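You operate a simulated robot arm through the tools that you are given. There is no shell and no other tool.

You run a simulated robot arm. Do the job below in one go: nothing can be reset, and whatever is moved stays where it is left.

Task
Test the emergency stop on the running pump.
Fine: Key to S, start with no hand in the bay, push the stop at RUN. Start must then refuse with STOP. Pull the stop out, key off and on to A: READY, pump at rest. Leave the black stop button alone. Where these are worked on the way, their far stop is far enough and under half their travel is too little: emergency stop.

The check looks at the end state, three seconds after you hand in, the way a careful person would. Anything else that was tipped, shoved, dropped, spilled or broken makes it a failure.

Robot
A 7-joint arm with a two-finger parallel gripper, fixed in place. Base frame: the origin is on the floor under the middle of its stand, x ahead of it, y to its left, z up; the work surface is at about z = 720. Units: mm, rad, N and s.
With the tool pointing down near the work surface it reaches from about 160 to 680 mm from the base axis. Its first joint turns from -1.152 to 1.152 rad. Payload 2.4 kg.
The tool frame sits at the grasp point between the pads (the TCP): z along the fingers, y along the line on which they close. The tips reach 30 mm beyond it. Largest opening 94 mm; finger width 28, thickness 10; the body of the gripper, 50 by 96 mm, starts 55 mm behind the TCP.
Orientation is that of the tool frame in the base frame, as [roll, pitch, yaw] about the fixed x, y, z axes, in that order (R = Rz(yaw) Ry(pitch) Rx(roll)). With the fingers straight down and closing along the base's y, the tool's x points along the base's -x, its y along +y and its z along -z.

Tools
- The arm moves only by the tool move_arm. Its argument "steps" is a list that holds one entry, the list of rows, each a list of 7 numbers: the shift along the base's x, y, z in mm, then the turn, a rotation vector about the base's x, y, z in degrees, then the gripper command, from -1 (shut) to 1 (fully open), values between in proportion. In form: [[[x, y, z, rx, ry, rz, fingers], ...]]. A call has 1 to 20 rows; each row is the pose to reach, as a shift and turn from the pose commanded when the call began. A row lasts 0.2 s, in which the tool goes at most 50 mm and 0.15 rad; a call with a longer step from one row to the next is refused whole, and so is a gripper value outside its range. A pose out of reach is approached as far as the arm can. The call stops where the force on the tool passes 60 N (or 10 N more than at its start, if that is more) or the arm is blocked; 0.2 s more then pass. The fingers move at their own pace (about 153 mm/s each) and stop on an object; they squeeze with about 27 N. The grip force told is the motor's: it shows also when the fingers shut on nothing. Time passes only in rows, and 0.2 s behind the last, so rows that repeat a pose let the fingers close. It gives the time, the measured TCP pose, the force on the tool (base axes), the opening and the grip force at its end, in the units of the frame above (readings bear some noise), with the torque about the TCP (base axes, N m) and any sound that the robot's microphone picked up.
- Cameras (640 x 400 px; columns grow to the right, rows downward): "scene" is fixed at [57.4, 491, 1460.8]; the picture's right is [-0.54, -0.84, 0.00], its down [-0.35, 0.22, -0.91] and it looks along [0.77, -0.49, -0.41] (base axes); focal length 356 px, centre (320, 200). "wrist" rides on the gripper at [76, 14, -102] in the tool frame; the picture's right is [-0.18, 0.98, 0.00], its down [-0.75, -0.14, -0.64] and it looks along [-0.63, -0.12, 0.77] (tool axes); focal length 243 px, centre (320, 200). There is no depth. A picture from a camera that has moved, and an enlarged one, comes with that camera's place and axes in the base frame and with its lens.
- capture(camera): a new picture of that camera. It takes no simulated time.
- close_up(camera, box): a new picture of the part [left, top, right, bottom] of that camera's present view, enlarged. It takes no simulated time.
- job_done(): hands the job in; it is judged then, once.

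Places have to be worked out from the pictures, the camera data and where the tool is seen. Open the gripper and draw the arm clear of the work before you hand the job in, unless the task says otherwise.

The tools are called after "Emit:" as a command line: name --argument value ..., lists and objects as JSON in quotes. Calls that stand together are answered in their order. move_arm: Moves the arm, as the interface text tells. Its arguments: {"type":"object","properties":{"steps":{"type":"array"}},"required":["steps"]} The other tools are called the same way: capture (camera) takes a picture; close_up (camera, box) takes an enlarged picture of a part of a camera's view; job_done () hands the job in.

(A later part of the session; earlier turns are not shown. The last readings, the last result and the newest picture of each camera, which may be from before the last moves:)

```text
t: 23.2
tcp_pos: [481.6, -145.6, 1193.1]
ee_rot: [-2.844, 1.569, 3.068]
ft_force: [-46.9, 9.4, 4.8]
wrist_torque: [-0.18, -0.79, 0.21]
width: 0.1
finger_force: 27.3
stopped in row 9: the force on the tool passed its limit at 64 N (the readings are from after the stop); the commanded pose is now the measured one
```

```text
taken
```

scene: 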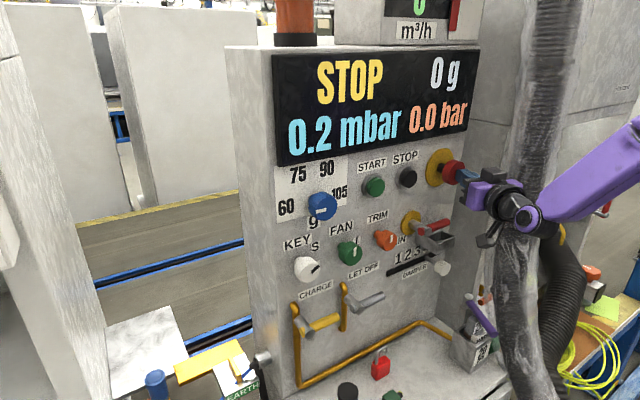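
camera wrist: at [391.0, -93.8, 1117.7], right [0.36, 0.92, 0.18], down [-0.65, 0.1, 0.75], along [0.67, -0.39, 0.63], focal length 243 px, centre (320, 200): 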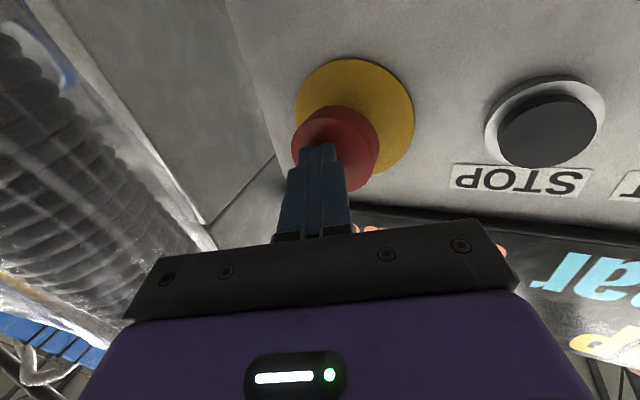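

The display now shows STOP and the push ended at 64 N. I'll check how far the head went in and whether it's at its end stop.

Emit:
close_up --camera "scene" --box '[400, 130, 500, 220]'

Emit:
close_up --camera "wrist" --box '[260, 40, 440, 210]'

```text
4.44 times, centred on (450, 175) of scene
camera zoom: at [55.6, 491.4, 1460.8], right [-0.54, -0.84, 0.0], down [-0.35, 0.22, -0.91], along [0.77, -0.49, -0.41], focal length 1582 px, centre (-258, 311)
```

zoom: 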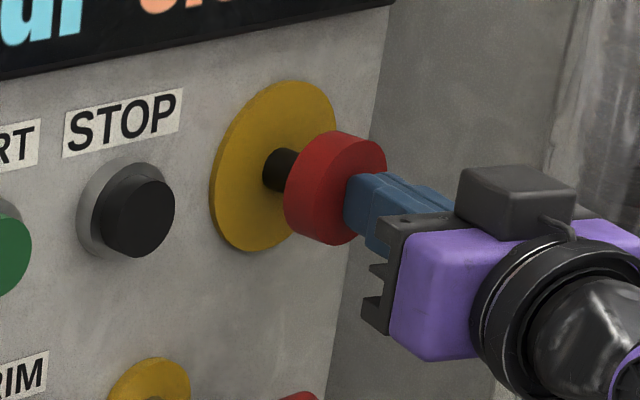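

```text
2.35 times, centred on (350, 125) of wrist
camera zoom: at [391.0, -93.8, 1117.7], right [0.36, 0.92, 0.18], down [-0.65, 0.1, 0.75], along [0.67, -0.39, 0.63], focal length 571 px, centre (249, 376)
```

zoom: 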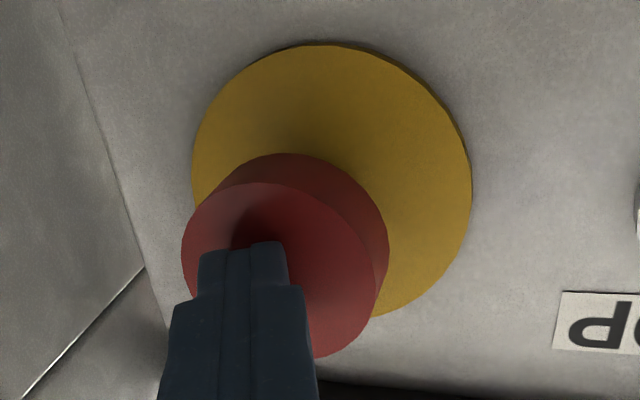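

The head went in by roughly 8–14 mm, but I can't tell if that is the end stop. I'll push again in finer steps and see whether it moves further.

Emit:
move_arm --steps '[[[1, 0, 0, 0, 0, 0, -1], [2, 0, 0, 0, 0, 0, -1], [3, 0, 0, 0, 0, 0, -1], [4, 0, 0, 0, 0, 0, -1], [5, 0, 0, 0, 0, 0, -1], [6, 0, 0, 0, 0, 0, -1], [8, 0, 0, 0, 0, 0, -1]]]'

Emit:
close_up --camera "scene" --box '[400, 130, 500, 220]'

```text
t: 23.7
tcp_pos: [481.2, -145.7, 1194.8]
ee_rot: [-2.488, 1.569, -2.863]
ft_force: [-46.2, 9.8, 6.4]
wrist_torque: [-0.16, -0.75, 0.18]
width: 0.0
finger_force: 27.1
stopped in row 2: the force on the tool passed its limit at 62 N (the readings are from after the stop); the commanded pose is now the measured one
```

```text
4.44 times, centred on (450, 175) of scene
camera zoom: at [55.6, 491.4, 1460.8], right [-0.54, -0.84, 0.0], down [-0.35, 0.22, -0.91], along [0.77, -0.49, -0.41], focal length 1582 px, centre (-258, 311)
```

zoom: 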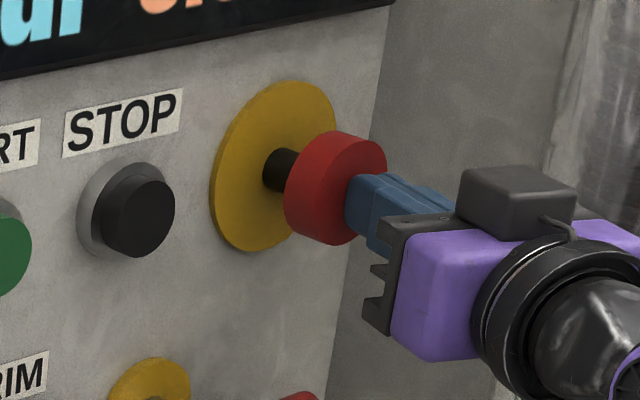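

No further travel: the force rose from 46 to 62 N within 1 mm, so the head is on its end stop. I'll back off along the tool axis and check that it stays in.

Emit:
move_arm --steps '[[[-10, 2, 0, 0, 0, 0, -1], [-20, 6, 0, 0, 0, 0, -1], [-32, 12, 0, 0, 0, 0, -1], [-32, 12, 0, 0, 0, 0, -1]]]'

Emit:
capture --camera "scene"

Emit:
close_up --camera "scene" --box '[400, 130, 500, 220]'

Emit:
close_up --camera "wrist" --box '[240, 20, 440, 180]'

```text
t: 24.7
tcp_pos: [454.4, -132.8, 1192.9]
ee_rot: [-2.769, 1.567, 3.141]
ft_force: [-0.2, 0.1, -0.9]
wrist_torque: [0.01, 0.01, 0.0]
width: 0.0
finger_force: 26.8
```

```text
taken
```

scene: 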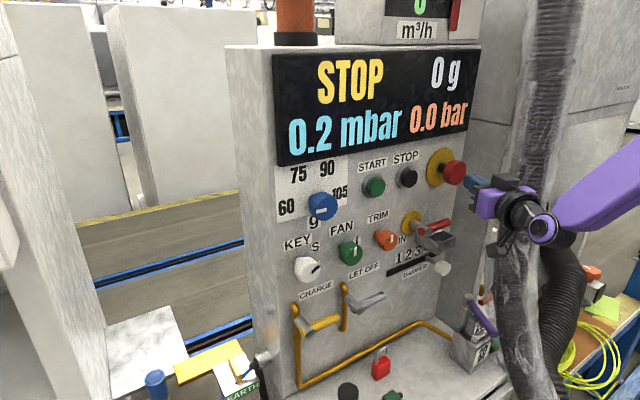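

```text
4.44 times, centred on (450, 175) of scene
camera zoom: at [57.4, 491.0, 1460.8], right [-0.54, -0.84, 0.0], down [-0.35, 0.22, -0.91], along [0.77, -0.49, -0.41], focal length 1582 px, centre (-258, 311)
```

zoom: 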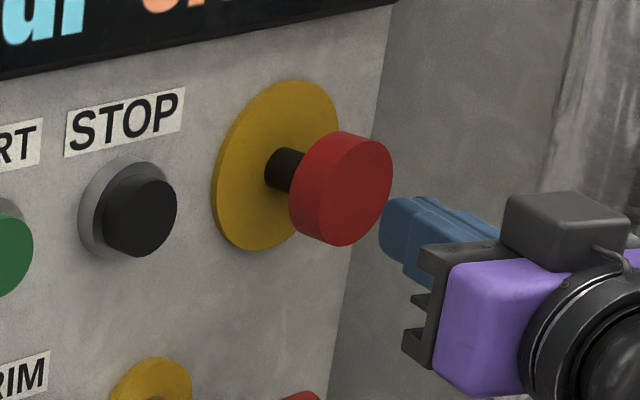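

```text
2.50 times, centred on (340, 100) of wrist
camera zoom: at [362.2, -82.1, 1116.7], right [0.36, 0.92, 0.18], down [-0.65, 0.1, 0.76], along [0.67, -0.39, 0.63], focal length 606 px, centre (270, 450)
```

zoom: 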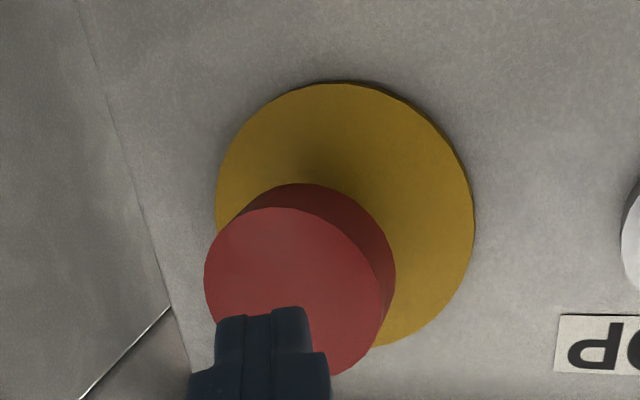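

The e-stop stays latched in and the display shows STOP. I'll return to the START button with the tool squared up again, passing well in front of the black button.

Emit:
move_arm --steps '[[[-5, 20, 0, 0, 0, 0, -1], [-5, 45, 0, 0, 0, 5, -1], [-5, 75, 0, 0, 0, 10, -1], [0, 105, 0, 0, 0, 15, -1], [0, 135, 0, 0, 0, 21.4, -1], [0, 160, 2, 0, 0, 21.4, -1], [10, 181.5, 2, 0, 0, 21.4, -1], [20, 181.5, 2, 0, 0, 21.4, -1], [20, 181.5, 2, 0, 0, 21.4, -1]]]'

Emit:
capture --camera "wrist"

Emit:
close_up --camera "wrist" --box '[240, 80, 400, 200]'

```text
t: 26.7
tcp_pos: [473.1, 47.0, 1194.4]
ee_rot: [-2.864, 1.566, -2.861]
ft_force: [0.0, 0.0, -0.5]
wrist_torque: [0.0, -0.02, 0.04]
width: 0.1
finger_force: 26.8
```

```text
taken
camera wrist: at [370.3, 62.2, 1118.7], right [0.0, 0.98, 0.18], down [-0.64, -0.14, 0.76], along [0.77, -0.12, 0.63], focal length 243 px, centre (320, 200)
```

wrist: 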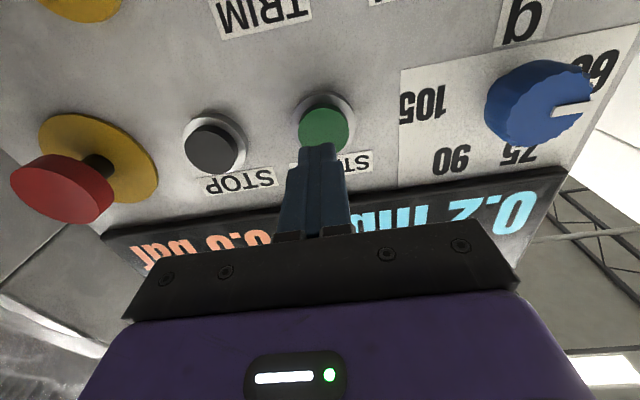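

```text
3.33 times, centred on (320, 140) of wrist
camera zoom: at [370.3, 62.2, 1118.7], right [0.0, 0.98, 0.18], down [-0.64, -0.14, 0.76], along [0.77, -0.12, 0.63], focal length 809 px, centre (320, 400)
```

zoom: 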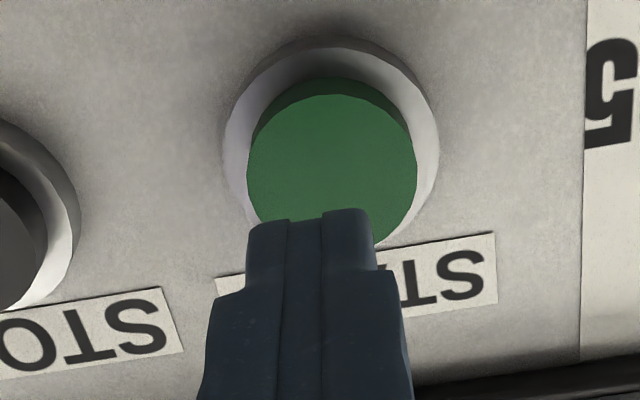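

The tips are lined up with START to within 3 mm. I'll shift 2.5 mm left and press it as before, then look at the display.

Emit:
move_arm --steps '[[[15, 2.5, 0, 0, 0, 0, -1], [30, 2.5, 0, 0, 0, 0, -1], [36, 2.5, 0, 0, 0, 0, -1], [39, 2.5, 0, 0, 0, 0, -1], [42, 2.5, 0, 0, 0, 0, -1], [44, 2.5, 0, 0, 0, 0, -1], [46, 2.5, 0, 0, 0, 0, -1], [46, 2.5, 0, 0, 0, 0, -1]]]'

Emit:
capture --camera "scene"

Emit:
capture --camera "wrist"

```text
t: 28.5
tcp_pos: [517.5, 49.0, 1195.1]
ee_rot: [-2.666, 1.566, -2.663]
ft_force: [-25.9, -5.1, 4.1]
wrist_torque: [0.05, -0.2, -0.15]
width: 0.0
finger_force: 26.8
heard: click
```

```text
taken
```

scene: 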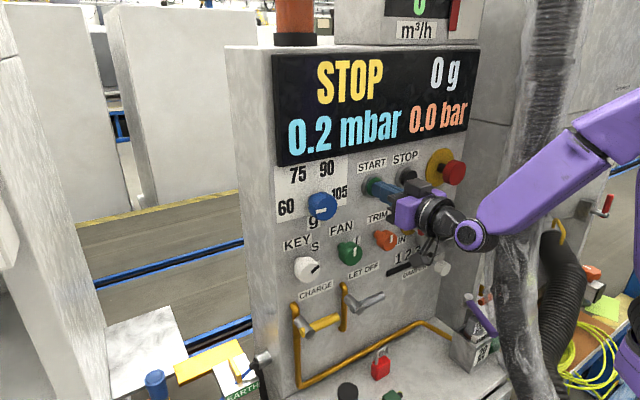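

```text
taken
camera wrist: at [414.9, 64.7, 1118.6], right [0.0, 0.98, 0.18], down [-0.64, -0.14, 0.76], along [0.77, -0.12, 0.63], focal length 243 px, centre (320, 200)
```

wrist: 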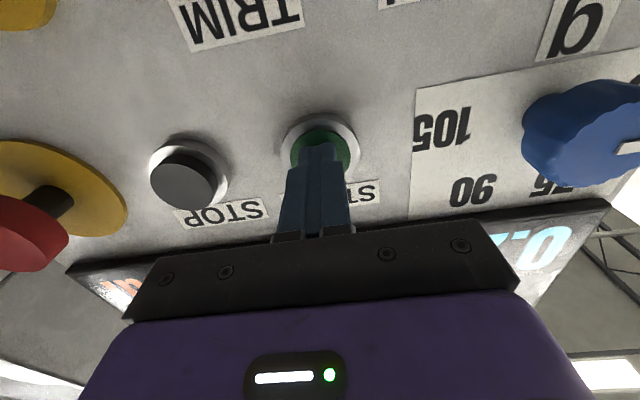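

START was refused and the display stays on STOP, as it must. Next I'll back off and roll the tool 90° so the fingers open vertically, which lets them grip the red head squarely even with the yawed approach.

Emit:
move_arm --steps '[[[-20, 0, 0, 0, 0, 0, -1], [-45, 0, 0, 0, 0, 0, -1], [-55, -8, 0, 7.5, 0, 0, -1], [-60, -16, 0, 15, 0, 0, -1], [-60, -24, 0, 22.5, 0, 0, -1], [-60, -32, 0, 30, 0, 0, -1], [-60, -40, 0, 37.5, 0, 0, -1], [-60, -48, 0, 45, 0, 0, -1], [-60, -50, 0, 52.5, 0, 0, -1], [-60, -50, 0, 60, 0, 0, -1], [-60, -50, 0, 67.5, 0, 0, -1], [-60, -50, 0, 75, 0, 0, -1], [-60, -50, 0, 82.5, 0, 0, -1], [-60, -50, 0, 90, 0, 0, -1], [-60, -50, 0, 90, 0, 0, -1]]]'

Emit:
capture --camera "scene"

Emit:
capture --camera "wrist"

```text
t: 31.7
tcp_pos: [375.3, 9.4, 1324.8]
ee_rot: [1.583, 0.195, 1.577]
ft_force: [0.0, -0.3, -0.2]
wrist_torque: [-0.01, 0.01, -0.01]
width: 0.0
finger_force: 26.7
out of reach, approached as far as the arm can: row 4, 5, 6, 7, 8, 9, 10, 11, 12, 13, 14, 15
```

```text
taken
```

scene: 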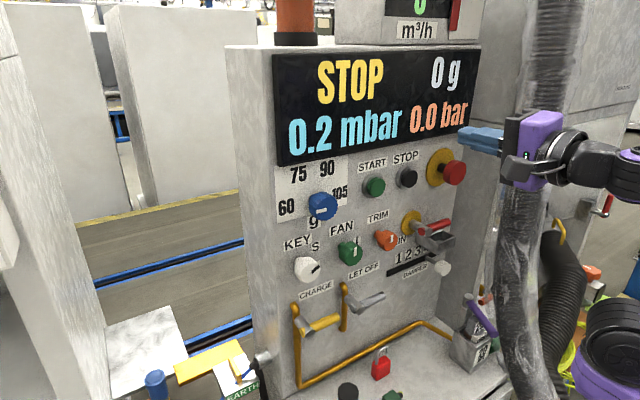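

```text
taken
camera wrist: at [272.2, 86.8, 1325.1], right [0.01, 0.01, 1.0], down [-0.64, -0.77, 0.02], along [0.77, -0.64, 0.0], focal length 243 px, centre (320, 200)
```

wrist: 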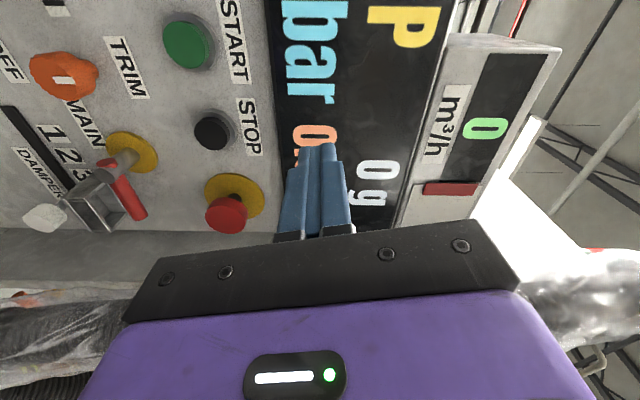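

The roll in that direction is not reachable: the arm drifted to (375, 9, 1325) with roll of about 79°, though nothing was touched. I'll undo the roll and come back to a clean pose in front of the panel.

Emit:
move_arm --steps '[[[0, 0, 0, -8, 0, 0, -1], [0, 2, -10, -16, 0, 0, -1], [5, 4, -20, -24, 0, 0, -1], [10, 6, -35, -32, 0, 0, -1], [20, 8, -50, -40, 0, 0, -1], [30, 10, -65, -48, 0, 0, -1], [40, 10, -80, -56, 0, 0, -1], [50, 10, -95, -64, 0, 0, -1], [60, 10, -110, -72, 0, 0, -1], [70, 10, -125, -78.8, 0, 0, -1], [70, 10, -125, -78.8, 0, 0, -1]]]'

Emit:
capture --camera "scene"

```text
t: 34.1
tcp_pos: [446.2, 16.2, 1199.8]
ee_rot: [-2.541, 1.564, -2.55]
ft_force: [-0.2, 0.4, 0.6]
wrist_torque: [0.03, 0.0, 0.03]
width: 0.0
finger_force: 26.7
out of reach, approached as far as the arm can: row 2
```

```text
taken
```

scene: 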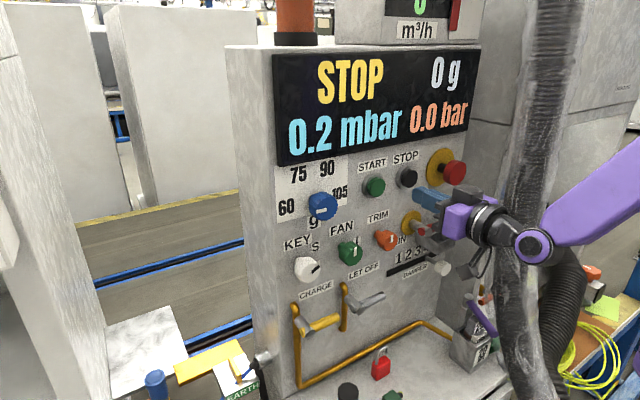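

The arm is back in a clean pose at (446, 16, 1200). I'll try the roll the other way, since −60° was fine at the key.

Emit:
move_arm --steps '[[[0, 0, 0, -8, 0, 0, -1], [0, -5, 0, -16, 0, 0, -1], [0, -10, 0, -24, 0, 0, -1], [0, -15, 0, -32, 0, 0, -1], [0, -20, 0, -40, 0, 0, -1], [0, -25, 0, -48, 0, 0, -1], [0, -25, 0, -56, 0, 0, -1], [0, -25, 0, -64, 0, 0, -1], [0, -25, 0, -72, 0, 0, -1], [0, -25, 0, -80, 0, 0, -1], [0, -25, 0, -88, 0, 0, -1], [0, -25, 0, -90, 0, 0, -1]]]'

Emit:
capture --camera "scene"

Emit:
capture --camera "wrist"

```text
t: 36.7
tcp_pos: [444.3, -9.5, 1200.6]
ee_rot: [-1.56, -0.004, -1.578]
ft_force: [0.5, 0.5, -0.2]
wrist_torque: [0.02, 0.02, -0.01]
width: 0.0
finger_force: 27.1
```

```text
taken
```

scene: 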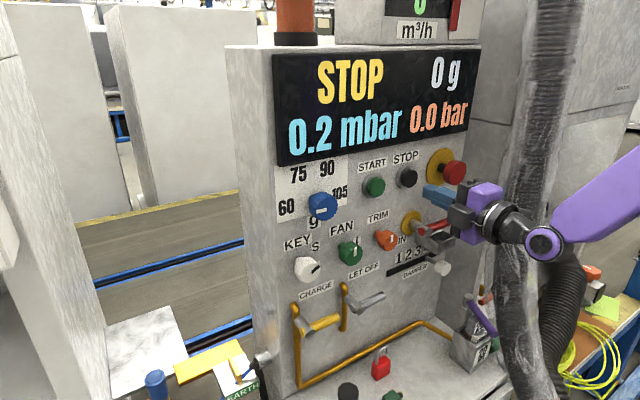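

```text
taken
camera wrist: at [342.1, -84.3, 1186.2], right [0.01, 0.18, -0.98], down [-0.64, 0.76, 0.13], along [0.77, 0.63, 0.12], focal length 243 px, centre (320, 200)
```

wrist: 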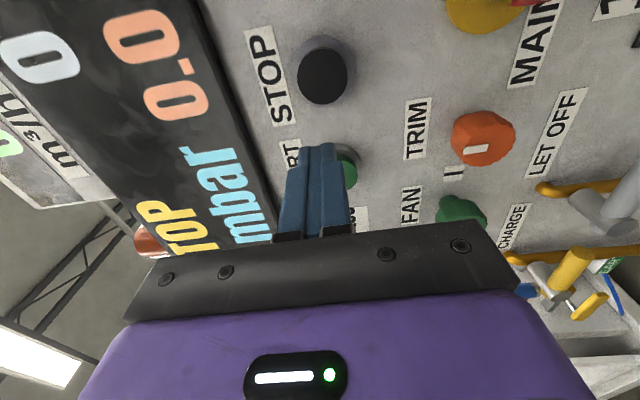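

Roll −90° works, so the limit depends on roll, and a modest negative roll should make the e-stop reachable with the tool square to the panel. The camera would then ride close to the translucent duct on the right, so I'll use only about −30° of roll and check the duct clearance from there.

Emit:
move_arm --steps '[[[0, 0, 0, 8, 0, 0, -1], [0, 0, 0, 16, 0, 0, -1], [0, 0, 0, 24, 0, 0, -1], [0, -5, 0, 32, 0, 0, -1], [0, -15, -2, 40, 0, 0, -1], [0, -30, -3, 48, 0, 0, -1], [0, -50, -4, 56, 0, 0, -1], [0, -70, -5, 60, 0, 0, -1], [0, -70, -5, 60, 0, 0, -1]]]'

Emit:
capture --camera "wrist"

Emit:
capture --camera "scene"

```text
t: 38.7
tcp_pos: [451.4, -78.8, 1197.1]
ee_rot: [-1.57, 1.048, -1.584]
ft_force: [0.7, 0.2, -0.2]
wrist_torque: [-0.02, -0.02, -0.02]
width: 0.0
finger_force: 26.4
out of reach, approached as far as the arm can: row 8, 9
```

```text
taken
camera wrist: at [346.9, -102.4, 1125.2], right [0.01, 0.94, -0.33], down [-0.64, 0.26, 0.72], along [0.77, 0.2, 0.61], focal length 243 px, centre (320, 200)
```

wrist: 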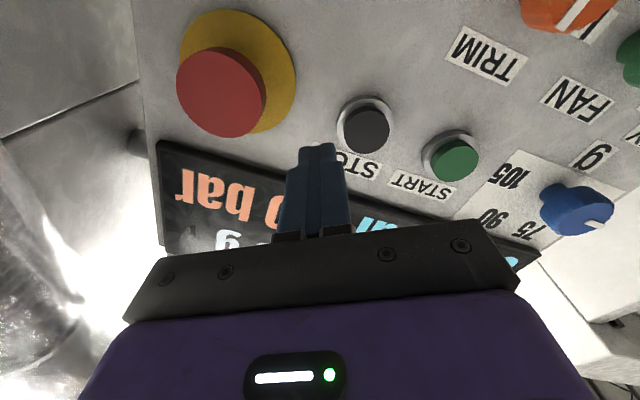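

```text
taken
```

scene: 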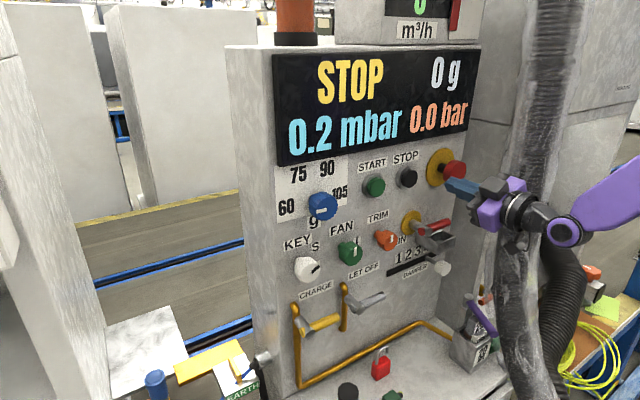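

Still limited at y ≈ -79 with the tool square, whatever the roll, so the yawed approach is needed. I'll look at the duct on the right to see how much room there is on that side.

Emit:
close_up --camera "wrist" --box '[0, 60, 240, 400]'

Emit:
close_up --camera "scene" --box '[420, 0, 640, 400]'

```text
1.18 times, centred on (120, 230) of wrist
camera zoom: at [346.9, -102.4, 1125.2], right [0.01, 0.94, -0.33], down [-0.64, 0.26, 0.72], along [0.77, 0.2, 0.61], focal length 285 px, centre (555, 165)
```

zoom: 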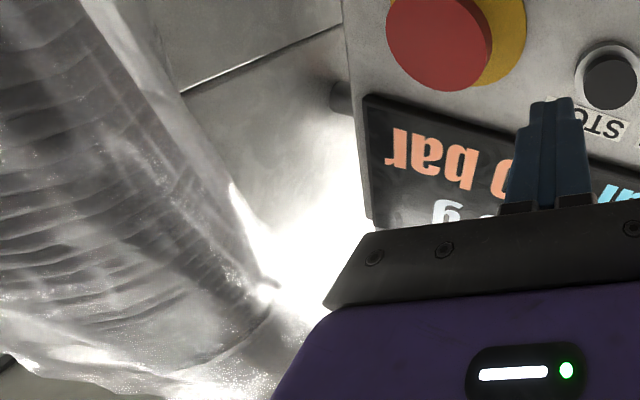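

```text
1.00 times, centred on (530, 200) of scene (not enlarged: the box is as wide or as high as the picture)
camera zoom: at [57.4, 491.0, 1460.8], right [-0.54, -0.84, 0.0], down [-0.35, 0.22, -0.91], along [0.77, -0.49, -0.41], focal length 356 px, centre (110, 200)
```

zoom: 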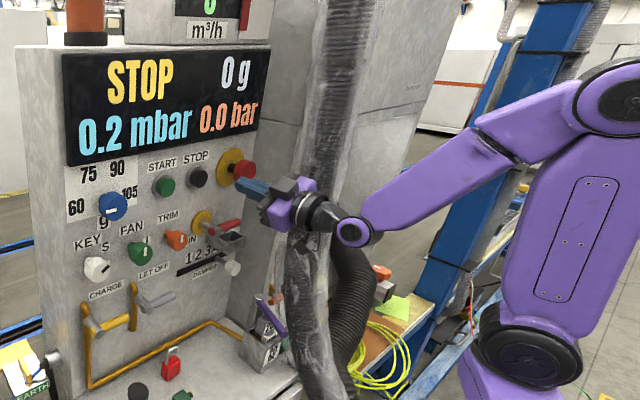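

The duct works out to be at about y ≈ -400, well clear of where the hand will be. I'll yaw the tool to the right first, then roll it about its own axis so the fingers open vertically.

Emit:
move_arm --steps '[[[0, 3, 0, 0, 0, -7, -1], [-3, 0, 0, 0, 0, -14, -1], [-5, -10, -1, 0, 0, -21, -1], [-5, -25, -2, 0, 0, -21, -1], [-5, -25, -2, 0, 0, -21, -1]]]'

```text
t: 39.9
tcp_pos: [445.4, -102.0, 1196.5]
ee_rot: [-1.569, 1.045, -1.948]
ft_force: [0.1, -0.2, 0.0]
wrist_torque: [0.0, 0.04, 0.02]
width: 0.2
finger_force: 27.0
```

That pose was reached. Now I'll roll −60° more about the tool's own axis while easing right towards the e-stop.

Emit:
move_arm --steps '[[[0, 0, 0, -6.98, 2.76, 0, -1], [0, 0, 0, -13.95, 5.52, 0, -1], [0, -3, 0, -20.9, 8.28, 0, -1], [0, -6, 0, -27.9, 11.04, 0, -1], [0, -10, 0, -34.9, 13.8, 0, -1], [0, -14, 0, -41.9, 16.56, 0, -1], [0, -18, 0, -48.8, 19.3, 0, -1], [0, -22, 0, -55.8, 22.1, 0, -1], [0, -22, 0, -55.8, 22.1, 0, -1]]]'

Emit:
capture --camera "wrist"

Emit:
close_up --camera "scene" --box '[420, 0, 640, 400]'

```text
t: 41.9
tcp_pos: [444.8, -124.7, 1196.8]
ee_rot: [-1.57, -0.004, -1.948]
ft_force: [-0.2, 0.4, 0.0]
wrist_torque: [0.01, -0.01, -0.01]
width: 0.0
finger_force: 26.7
```

```text
taken
camera wrist: at [322.1, -157.2, 1182.8], right [0.07, 0.17, -0.98], down [-0.32, 0.94, 0.14], along [0.95, 0.3, 0.12], focal length 243 px, centre (320, 200)
```

wrist: 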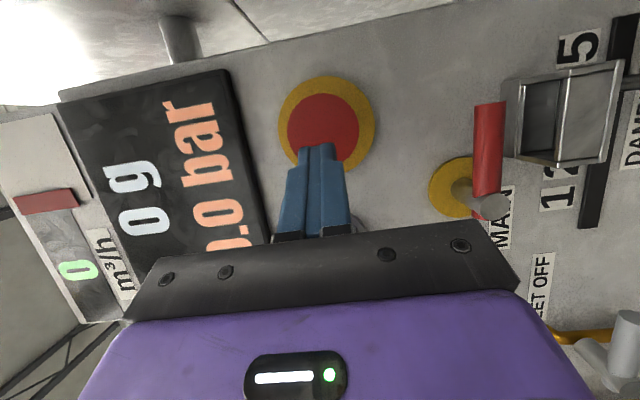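

```text
1.00 times, centred on (530, 200) of scene (not enlarged: the box is as wide or as high as the picture)
camera zoom: at [57.4, 491.0, 1460.8], right [-0.54, -0.84, 0.0], down [-0.35, 0.22, -0.91], along [0.77, -0.49, -0.41], focal length 356 px, centre (110, 200)
```

zoom: 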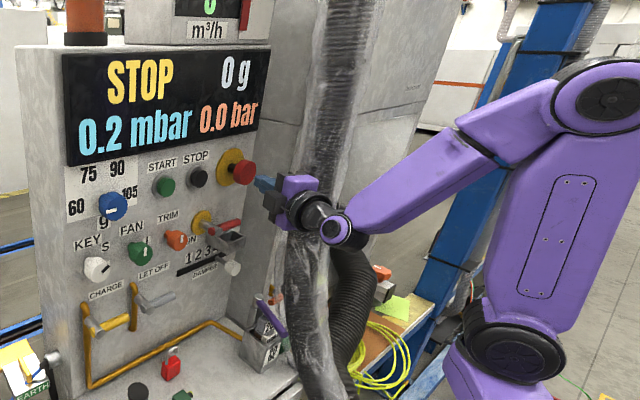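

The fingers now close vertically and the red head is nearly dead ahead. I'll measure its centre relative to the tool axis.

Emit:
close_up --camera "wrist" --box '[240, 60, 400, 180]'

```text
3.33 times, centred on (320, 120) of wrist
camera zoom: at [322.1, -157.2, 1182.8], right [0.07, 0.17, -0.98], down [-0.32, 0.94, 0.14], along [0.95, 0.3, 0.12], focal length 809 px, centre (320, 467)
```

zoom: 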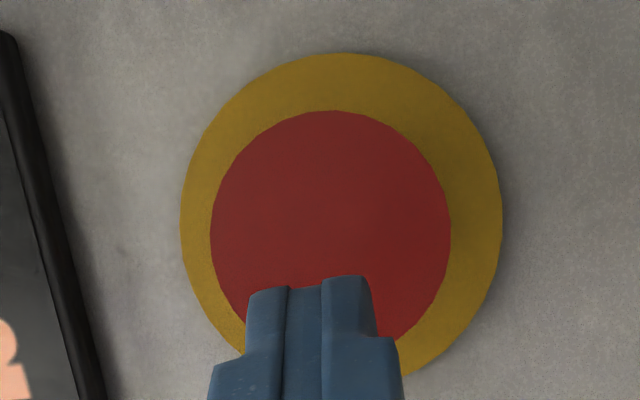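

The head axis is at (y ≈ -152, z ≈ 1194.5) with its front near x ≈ 513. I'll open the fingers, move in along the tool axis so they straddle the head with the tips clear of the plate, and check before closing.

Emit:
move_arm --steps '[[[0, 0, -2.3, 0, 0, 0, 0.6], [0, 0, -2.3, 0, 0, 0, 0.6], [15, -5, -2.3, 0, 0, 0, 0.6], [30, -10, -2.3, 0, 0, 0, 0.6], [45, -15, -2.3, 0, 0, 0, 0.6], [56, -19, -2.3, 0, 0, 0, 0.6], [65, -22, -2.3, 0, 0, 0, 0.6], [65, -22, -2.3, 0, 0, 0, 0.6]]]'

Emit:
capture --camera "wrist"

Emit:
close_up --camera "scene" --box '[400, 120, 560, 240]'

```text
t: 43.7
tcp_pos: [511.4, -147.2, 1194.3]
ee_rot: [-1.571, -0.002, -1.947]
ft_force: [0.8, 0.5, 0.4]
wrist_torque: [-0.01, 0.02, 0.02]
width: 74.8
finger_force: 0.0
```

```text
taken
camera wrist: at [388.0, -179.0, 1178.5], right [0.07, 0.17, -0.98], down [-0.32, 0.94, 0.14], along [0.95, 0.3, 0.12], focal length 243 px, centre (320, 200)
```

wrist: 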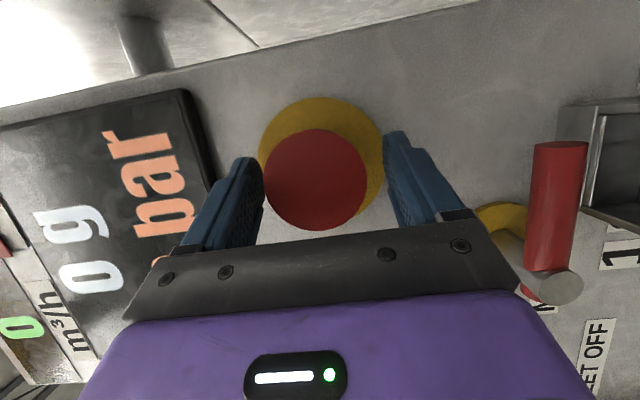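

```text
3.33 times, centred on (480, 180) of scene
camera zoom: at [57.4, 491.0, 1460.8], right [-0.54, -0.84, 0.0], down [-0.35, 0.22, -0.91], along [0.77, -0.49, -0.41], focal length 1187 px, centre (-213, 267)
```

zoom: 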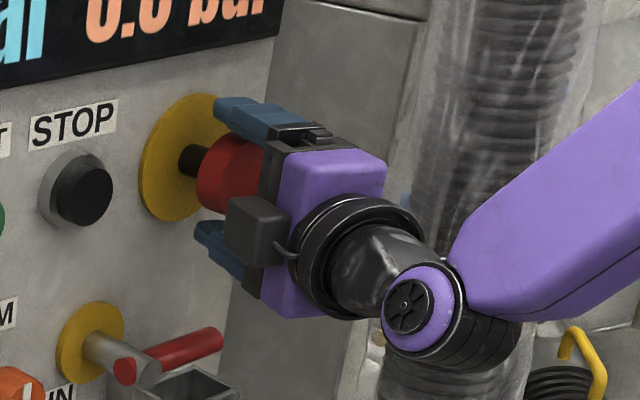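

The fingers straddle the head with clearance to the plate and display. I'll nudge up 1.5 mm and close on it.

Emit:
move_arm --steps '[[[0, 0, 1.5, 0, 0, 0, 0.6], [0, 0, 1.5, 0, 0, 0, 0.2], [0, 0, 1.5, 0, 0, 0, -1], [0, 0, 1.5, 0, 0, 0, -1], [0, 0, 1.5, 0, 0, 0, -1]]]'

Emit:
capture --camera "wrist"

```text
t: 44.9
tcp_pos: [510.5, -146.5, 1193.9]
ee_rot: [-1.569, -0.003, -1.947]
ft_force: [-1.0, -0.1, -1.1]
wrist_torque: [0.0, 0.03, 0.03]
width: 55.1
finger_force: 45.1
```

```text
taken
camera wrist: at [387.1, -179.0, 1180.7], right [0.07, 0.17, -0.98], down [-0.32, 0.94, 0.14], along [0.95, 0.3, 0.12], focal length 243 px, centre (320, 200)
```

wrist: 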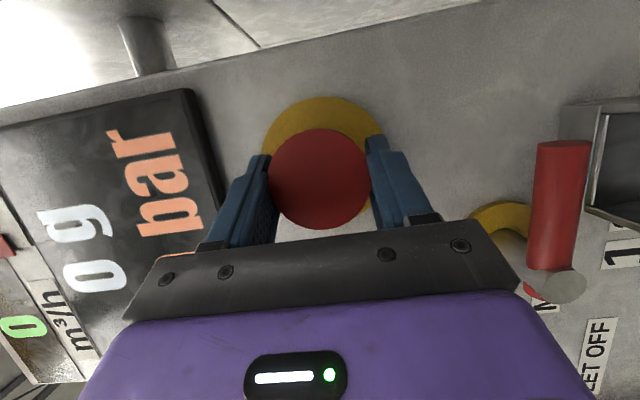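

The head is gripped, opening 55 mm. I'll pull straight out along −x in 2 mm steps.

Emit:
move_arm --steps '[[[-2, 0, 0, 0, 0, 0, -1], [-4, 0, 0, 0, 0, 0, -1], [-6, 0, 0, 0, 0, 0, -1], [-8, 0, 0, 0, 0, 0, -1], [-10, 0, 0, 0, 0, 0, -1], [-10, 0, 0, 0, 0, 0, -1]]]'

Emit:
capture --camera "wrist"

Emit:
capture --camera "scene"

Emit:
close_up --camera "scene" --box '[400, 120, 560, 240]'

```text
t: 46.3
tcp_pos: [499.9, -146.9, 1194.8]
ee_rot: [-1.571, -0.002, -1.949]
ft_force: [-3.6, -0.3, -5.7]
wrist_torque: [0.1, 0.0, -0.05]
width: 54.6
finger_force: 44.9
```

```text
taken
camera wrist: at [376.9, -179.1, 1180.8], right [0.07, 0.17, -0.98], down [-0.32, 0.94, 0.14], along [0.95, 0.3, 0.12], focal length 243 px, centre (320, 200)
```

wrist: 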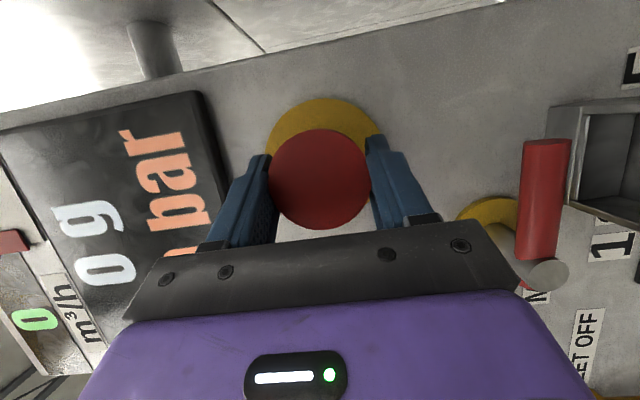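

```text
taken
```

scene: 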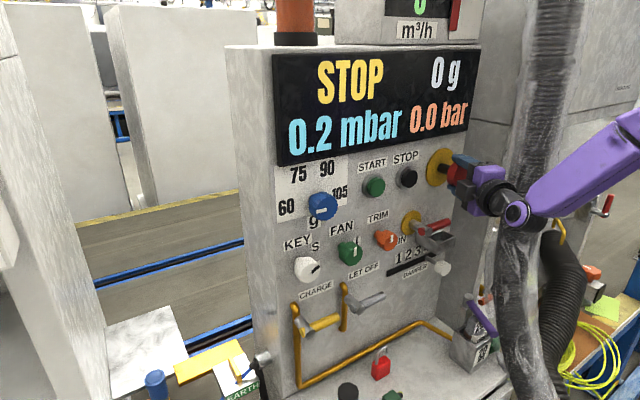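

```text
3.33 times, centred on (480, 180) of scene
camera zoom: at [57.4, 490.9, 1460.9], right [-0.54, -0.84, 0.0], down [-0.35, 0.22, -0.91], along [0.77, -0.49, -0.41], focal length 1187 px, centre (-213, 267)
```

zoom: 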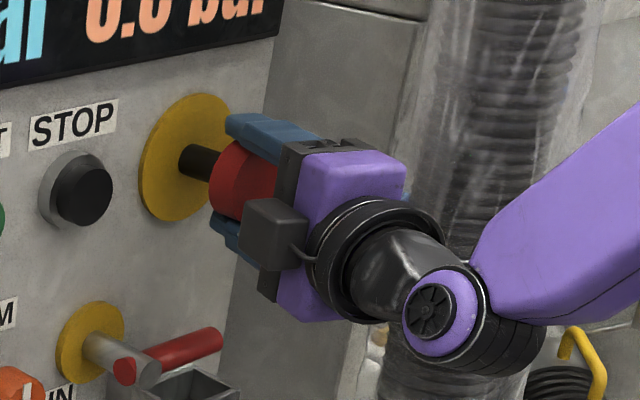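

The head came out 10 mm with the fingers at very little force, and it isn't at its outer stop yet. I'll keep pulling in 1 mm steps and watch for the force to rise.

Emit:
move_arm --steps '[[[-1, 0, 0, 0, 0, 0, -1], [-2, 0, 0, 0, 0, 0, -1], [-3, 0, 0, 0, 0, 0, -1], [-4, 0, 0, 0, 0, 0, -1], [-4, 0, 0, 0, 0, 0, -1]]]'

Emit:
close_up --camera "wrist" --box '[220, 90, 420, 250]'

Emit:
close_up --camera "scene" --box '[400, 120, 560, 240]'

```text
t: 47.5
tcp_pos: [496.0, -146.6, 1194.9]
ee_rot: [-1.573, -0.001, -1.949]
ft_force: [-3.3, -5.0, -11.8]
wrist_torque: [0.03, 0.15, -0.15]
width: 52.9
finger_force: 45.2
```

```text
2.50 times, centred on (320, 170) of wrist
camera zoom: at [373.0, -179.6, 1181.0], right [0.07, 0.17, -0.98], down [-0.32, 0.94, 0.14], along [0.95, 0.3, 0.12], focal length 606 px, centre (320, 275)
```

zoom: 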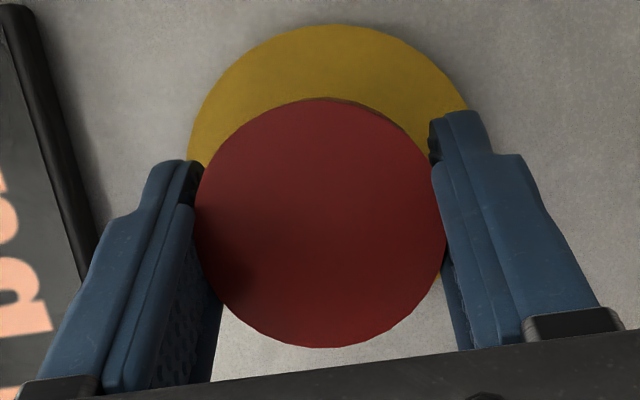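

```text
3.33 times, centred on (480, 180) of scene
camera zoom: at [57.5, 490.7, 1460.9], right [-0.54, -0.84, 0.0], down [-0.35, 0.22, -0.91], along [0.77, -0.49, -0.41], focal length 1187 px, centre (-213, 267)
```

zoom: 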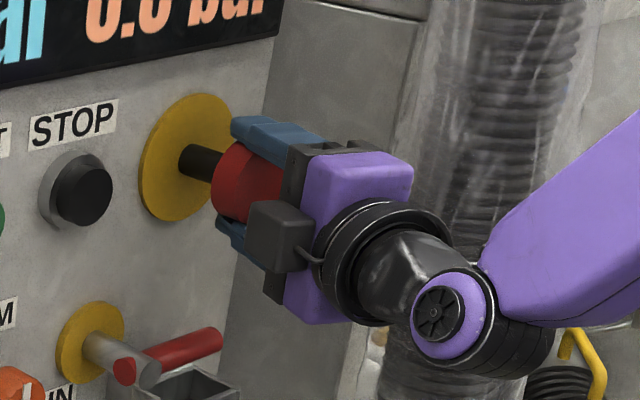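

The grip began to slide, and the head's edge in the scene view matches its original position at 448 px, so it's at its outer stop. I'll open and back off along the tool axis.

Emit:
move_arm --steps '[[[0, 0, 0, 0, 0, 0, 0.6], [0, 0, 0, 0, 0, 0, 0.6], [-10, 4, 0, 0, 0, 0, 0.6], [-25, 10, 0, 0, 0, 0, 0.6], [-45, 18, 0, 0, 0, 0, 0.6], [-55, 25, 0, 0, 0, 0, 0.6]]]'

Emit:
capture --camera "scene"

Emit:
close_up --camera "scene" --box '[330, 140, 490, 260]'

Emit:
capture --camera "wrist"

```text
t: 48.9
tcp_pos: [440.4, -122.4, 1196.3]
ee_rot: [-1.569, -0.003, -1.948]
ft_force: [0.5, 1.0, 0.1]
wrist_torque: [-0.02, -0.03, -0.01]
width: 75.0
finger_force: 0.0
```

```text
taken
```

scene: 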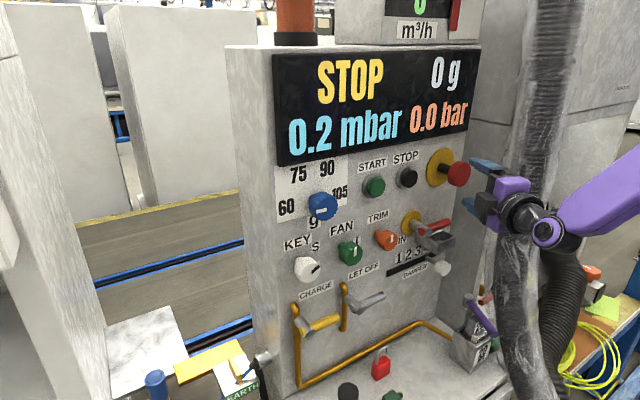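

```text
3.33 times, centred on (410, 200) of scene
camera zoom: at [57.4, 491.0, 1460.8], right [-0.54, -0.84, 0.0], down [-0.35, 0.22, -0.91], along [0.77, -0.49, -0.41], focal length 1187 px, centre (20, 200)
```

zoom: 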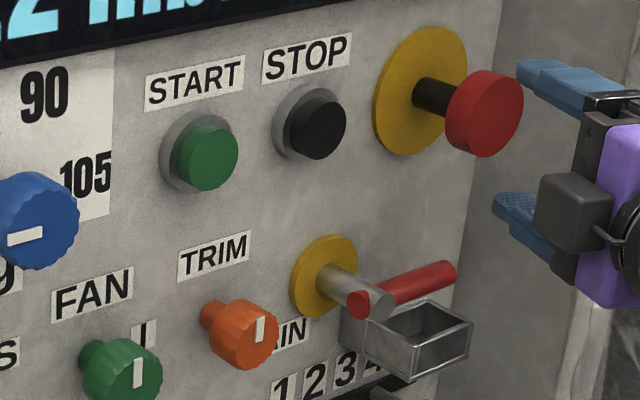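

```text
taken
camera wrist: at [317.1, -154.0, 1182.0], right [0.07, 0.17, -0.98], down [-0.32, 0.94, 0.14], along [0.95, 0.3, 0.12], focal length 243 px, centre (320, 200)
```

wrist: 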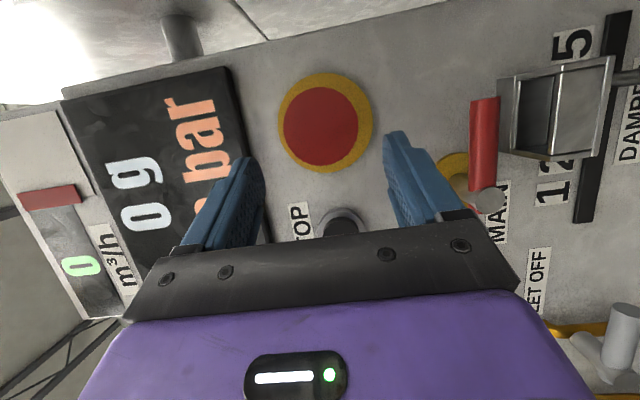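

The emergency stop is back in exactly its original position, and the display still holds STOP until the key is cycled. The FAN knob's off mark points straight up, so key off should be straight up too, 60° counterclockwise of S. I'll square the tool up and travel to the key, well in front of the panel.

Emit:
move_arm --steps '[[[-5, 20, 0, 0, 0, 4, 0.4], [-10, 45, 0, 0, 0, 10, 0.4], [-15, 75, 0, 0, 0, 16, 0.4], [-20, 105, -10, 0, 0, 21.6, 0.4], [-20, 140, -25, 0, 0, 21.6, 0.4], [-20, 175, -40, 0, 0, 21.6, 0.4], [-20, 210, -55, 0, 0, 21.6, 0.4], [-20, 245, -75, 0, 0, 21.6, 0.4], [-20, 280, -92, 0, 0, 21.6, 0.4], [-20, 310, -107, 0, 0, 21.6, 0.4], [-20, 342, -120, 0, 0, 21.6, 0.4], [-20, 342, -120, 0, 0, 21.6, 0.4]]]'

Emit:
capture --camera "wrist"

Emit:
close_up --camera "scene" --box '[300, 0, 520, 400]'

```text
t: 51.5
tcp_pos: [421.0, 220.4, 1075.8]
ee_rot: [-1.57, 0.0, -1.57]
ft_force: [0.0, 0.2, 0.1]
wrist_torque: [0.0, 0.03, 0.02]
width: 66.1
finger_force: 0.1
out of reach, approached as far as the arm can: row 4
```

```text
taken
camera wrist: at [318.2, 145.6, 1060.9], right [0.0, 0.18, -0.98], down [-0.64, 0.75, 0.14], along [0.77, 0.63, 0.12], focal length 243 px, centre (320, 200)
```

wrist: 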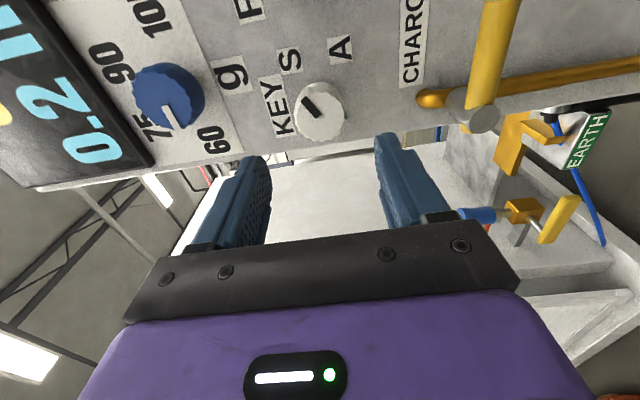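

```text
1.00 times, centred on (410, 200) of scene (not enlarged: the box is as wide or as high as the picture)
camera zoom: at [57.4, 491.0, 1460.8], right [-0.54, -0.84, 0.0], down [-0.35, 0.22, -0.91], along [0.77, -0.49, -0.41], focal length 356 px, centre (230, 200)
```

zoom: 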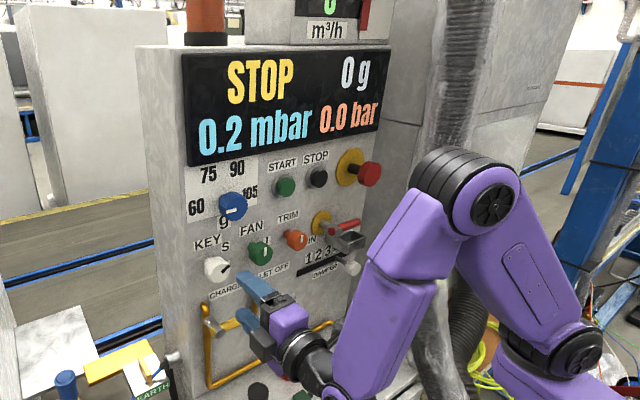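

The hand is squarely in front of the key at roll −90°. Off needs −60° and A needs +60° from S, so before gripping I'll test here whether roll −120° is within reach.

Emit:
move_arm --steps '[[[0, 0, 0, -7.5, 0, 0, 0.4], [0, 0, 0, -15, 0, 0, 0.4], [0, 0, 0, -22.5, 0, 0, 0.4], [0, 0, 0, -30, 0, 0, 0.4], [0, 0, 0, -35, 0, 0, 0.4], [0, 0, 0, -35, 0, 0, 0.4]]]'

```text
t: 52.9
tcp_pos: [422.5, 220.8, 1074.9]
ee_rot: [-1.569, -0.614, -1.571]
ft_force: [-0.7, 0.3, -0.1]
wrist_torque: [-0.04, 0.03, 0.0]
width: 65.6
finger_force: 0.0
```

Roll −125° is reachable here. I'll go to roll −60° for the grip, so the turn to off ends near −120° and the turn to A ends near 0°.

Emit:
move_arm --steps '[[[0, 0, 0, 8, 0, 0, 0.5], [0, 0, 0, 16, 0, 0, 0.5], [0, 0, 0, 24, 0, 0, 0.5], [0, 0, 0, 32, 0, 0, 0.5], [0, 0, 0, 40, 0, 0, 0.5], [0, 0, 0, 48, 0, 0, 0.5], [0, 0, 0, 56, 0, 0, 0.5], [0, 0, 0, 64, 0, 0, 0.5], [30, 0, 0, 65, 0, 0, 0.5], [50, 0, 0, 65, 0, 0, 0.5], [50, 0, 0, 65, 0, 0, 0.5]]]'

Emit:
close_up --camera "wrist" --box '[200, 60, 440, 210]'

Emit:
close_up --camera "scene" --box '[260, 210, 420, 330]'

```text
t: 55.3
tcp_pos: [472.1, 219.3, 1074.8]
ee_rot: [-1.57, 0.523, -1.572]
ft_force: [0.1, -0.5, 0.1]
wrist_torque: [0.01, -0.01, 0.01]
width: 70.5
finger_force: 0.0
```

```text
2.67 times, centred on (320, 135) of wrist
camera zoom: at [369.4, 161.9, 1024.4], right [0.0, 0.65, -0.76], down [-0.64, 0.58, 0.5], along [0.77, 0.49, 0.42], focal length 647 px, centre (320, 373)
```

zoom: 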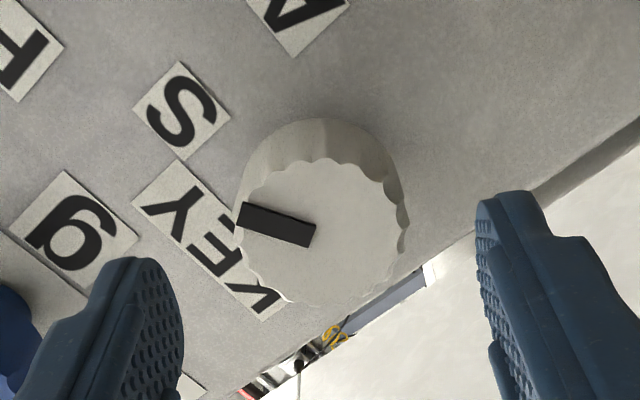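

```text
3.33 times, centred on (340, 270) of scene
camera zoom: at [57.4, 491.0, 1460.8], right [-0.54, -0.84, 0.0], down [-0.35, 0.22, -0.91], along [0.77, -0.49, -0.41], focal length 1187 px, centre (253, -33)
```

zoom: 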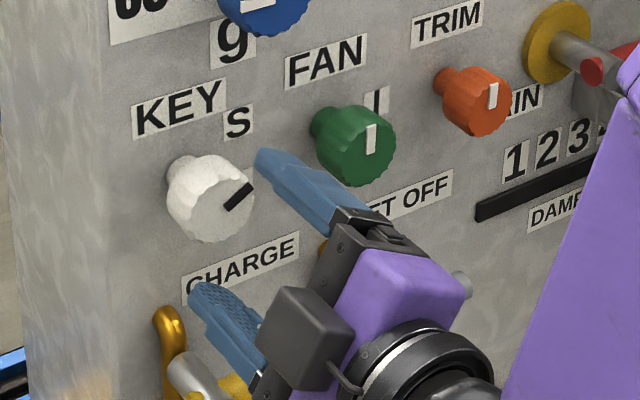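

The key is centred to within about 1.5 mm. I'll correct slightly, move in to x ≈ 520 and close on the knob.

Emit:
move_arm --steps '[[[10, 0.8, 0.8, 0, 0, 0, 0.5], [25, 0.8, 0.8, 0, 0, 0, 0.5], [40, 0.8, 0.8, 0, 0, 0, 0.5], [48, 0.8, 0.8, 0, 0, 0, 0.5], [48, 0.8, 0.8, 0, 0, 0, -1], [48, 0.8, 0.8, 0, 0, 0, -1], [48, 0.8, 0.8, 0, 0, 0, -1]]]'

Emit:
close_up --camera "wrist" --box '[200, 80, 440, 230]'

```text
t: 56.9
tcp_pos: [517.7, 220.0, 1075.4]
ee_rot: [-1.573, 0.519, -1.572]
ft_force: [6.5, 3.2, -18.4]
wrist_torque: [0.04, -0.32, 0.59]
width: 43.6
finger_force: 44.9
```

```text
2.67 times, centred on (320, 155) of wrist
camera zoom: at [415.8, 162.6, 1025.6], right [0.0, 0.65, -0.76], down [-0.64, 0.58, 0.5], along [0.77, 0.49, 0.41], focal length 647 px, centre (320, 320)
```

zoom: 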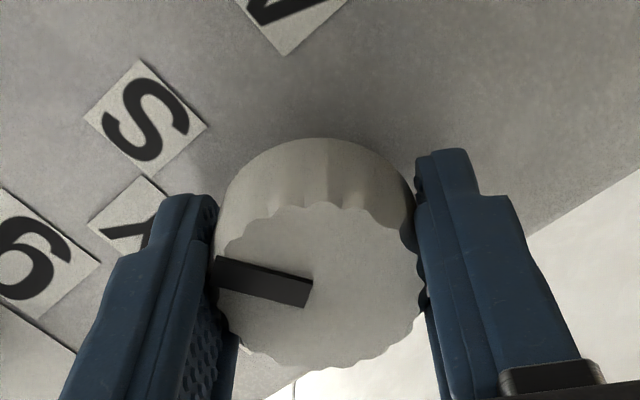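

The knob is gripped with a small sideways preload, which I'll relieve by about 1 mm while turning. I'll turn counterclockwise 60° to off and check the display.

Emit:
move_arm --steps '[[[0, 0.3, -0.6, -7.5, 0, 0, -1], [0, 0.5, -0.9, -15, 0, 0, -1], [0, 0.5, -0.9, -22.5, 0, 0, -1], [0, 0.5, -0.9, -30, 0, 0, -1], [0, 0.5, -0.9, -37.5, 0, 0, -1], [0, 0.5, -0.9, -45, 0, 0, -1], [0, 0.5, -0.9, -52.5, 0, 0, -1], [0, 0.5, -0.9, -60, 0, 0, -1], [0, 0.5, -0.9, -60, 0, 0, -1]]]'

Emit:
capture --camera "scene"

Emit:
capture --camera "wrist"

```text
t: 58.9
tcp_pos: [520.2, 220.2, 1074.5]
ee_rot: [-1.576, -0.528, -1.572]
ft_force: [-19.1, -9.2, -19.5]
wrist_torque: [0.52, -0.35, 0.18]
width: 43.7
finger_force: 45.0
```

```text
taken
```

scene: 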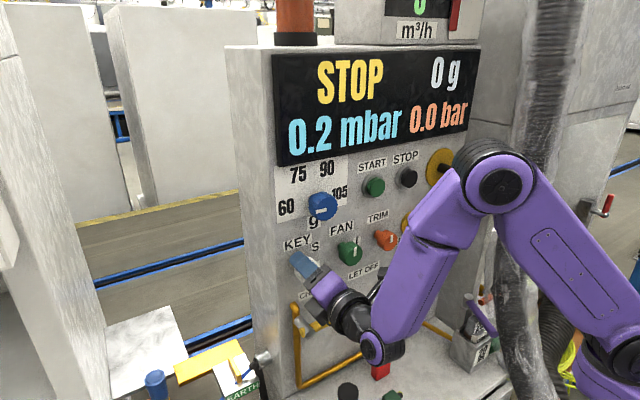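

```text
taken
camera wrist: at [416.2, 148.6, 1101.1], right [0.0, -0.34, -0.94], down [-0.64, 0.72, -0.26], along [0.77, 0.6, -0.22], focal length 243 px, centre (320, 200)
```

wrist: 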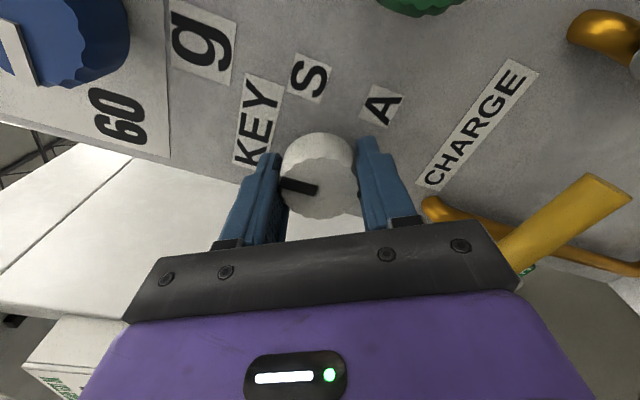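

The knob turned with the fingers and the wrist now feels 0.5 N·m, suggesting it's against its stop, but the display still says STOP. I'll check the mark's angle closely.

Emit:
close_up --camera "wrist" --box '[220, 70, 420, 230]'

Emit:
close_up --camera "scene" --box '[270, 220, 370, 310]'

```text
2.50 times, centred on (320, 150) of wrist
camera zoom: at [416.2, 148.6, 1101.1], right [0.0, -0.34, -0.94], down [-0.64, 0.72, -0.26], along [0.77, 0.6, -0.22], focal length 606 px, centre (320, 325)
```

zoom: 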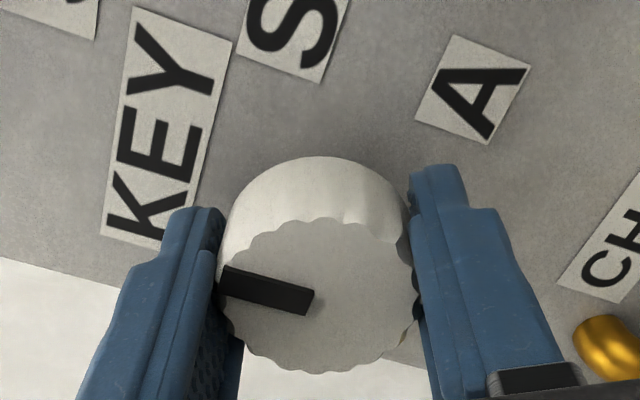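

```text
4.44 times, centred on (320, 265) of scene
camera zoom: at [57.1, 490.8, 1460.9], right [-0.54, -0.84, 0.0], down [-0.35, 0.22, -0.91], along [0.77, -0.49, -0.41], focal length 1582 px, centre (320, -89)
```

zoom: 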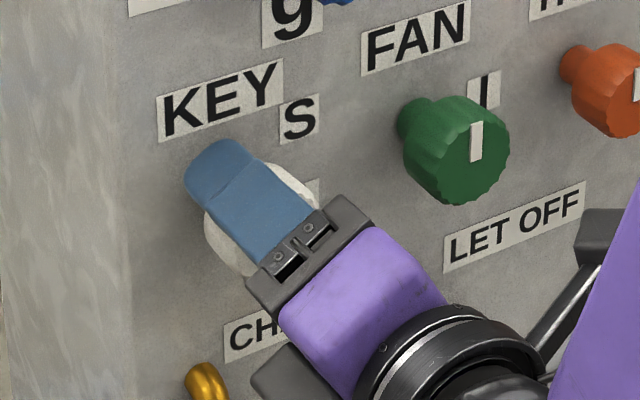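

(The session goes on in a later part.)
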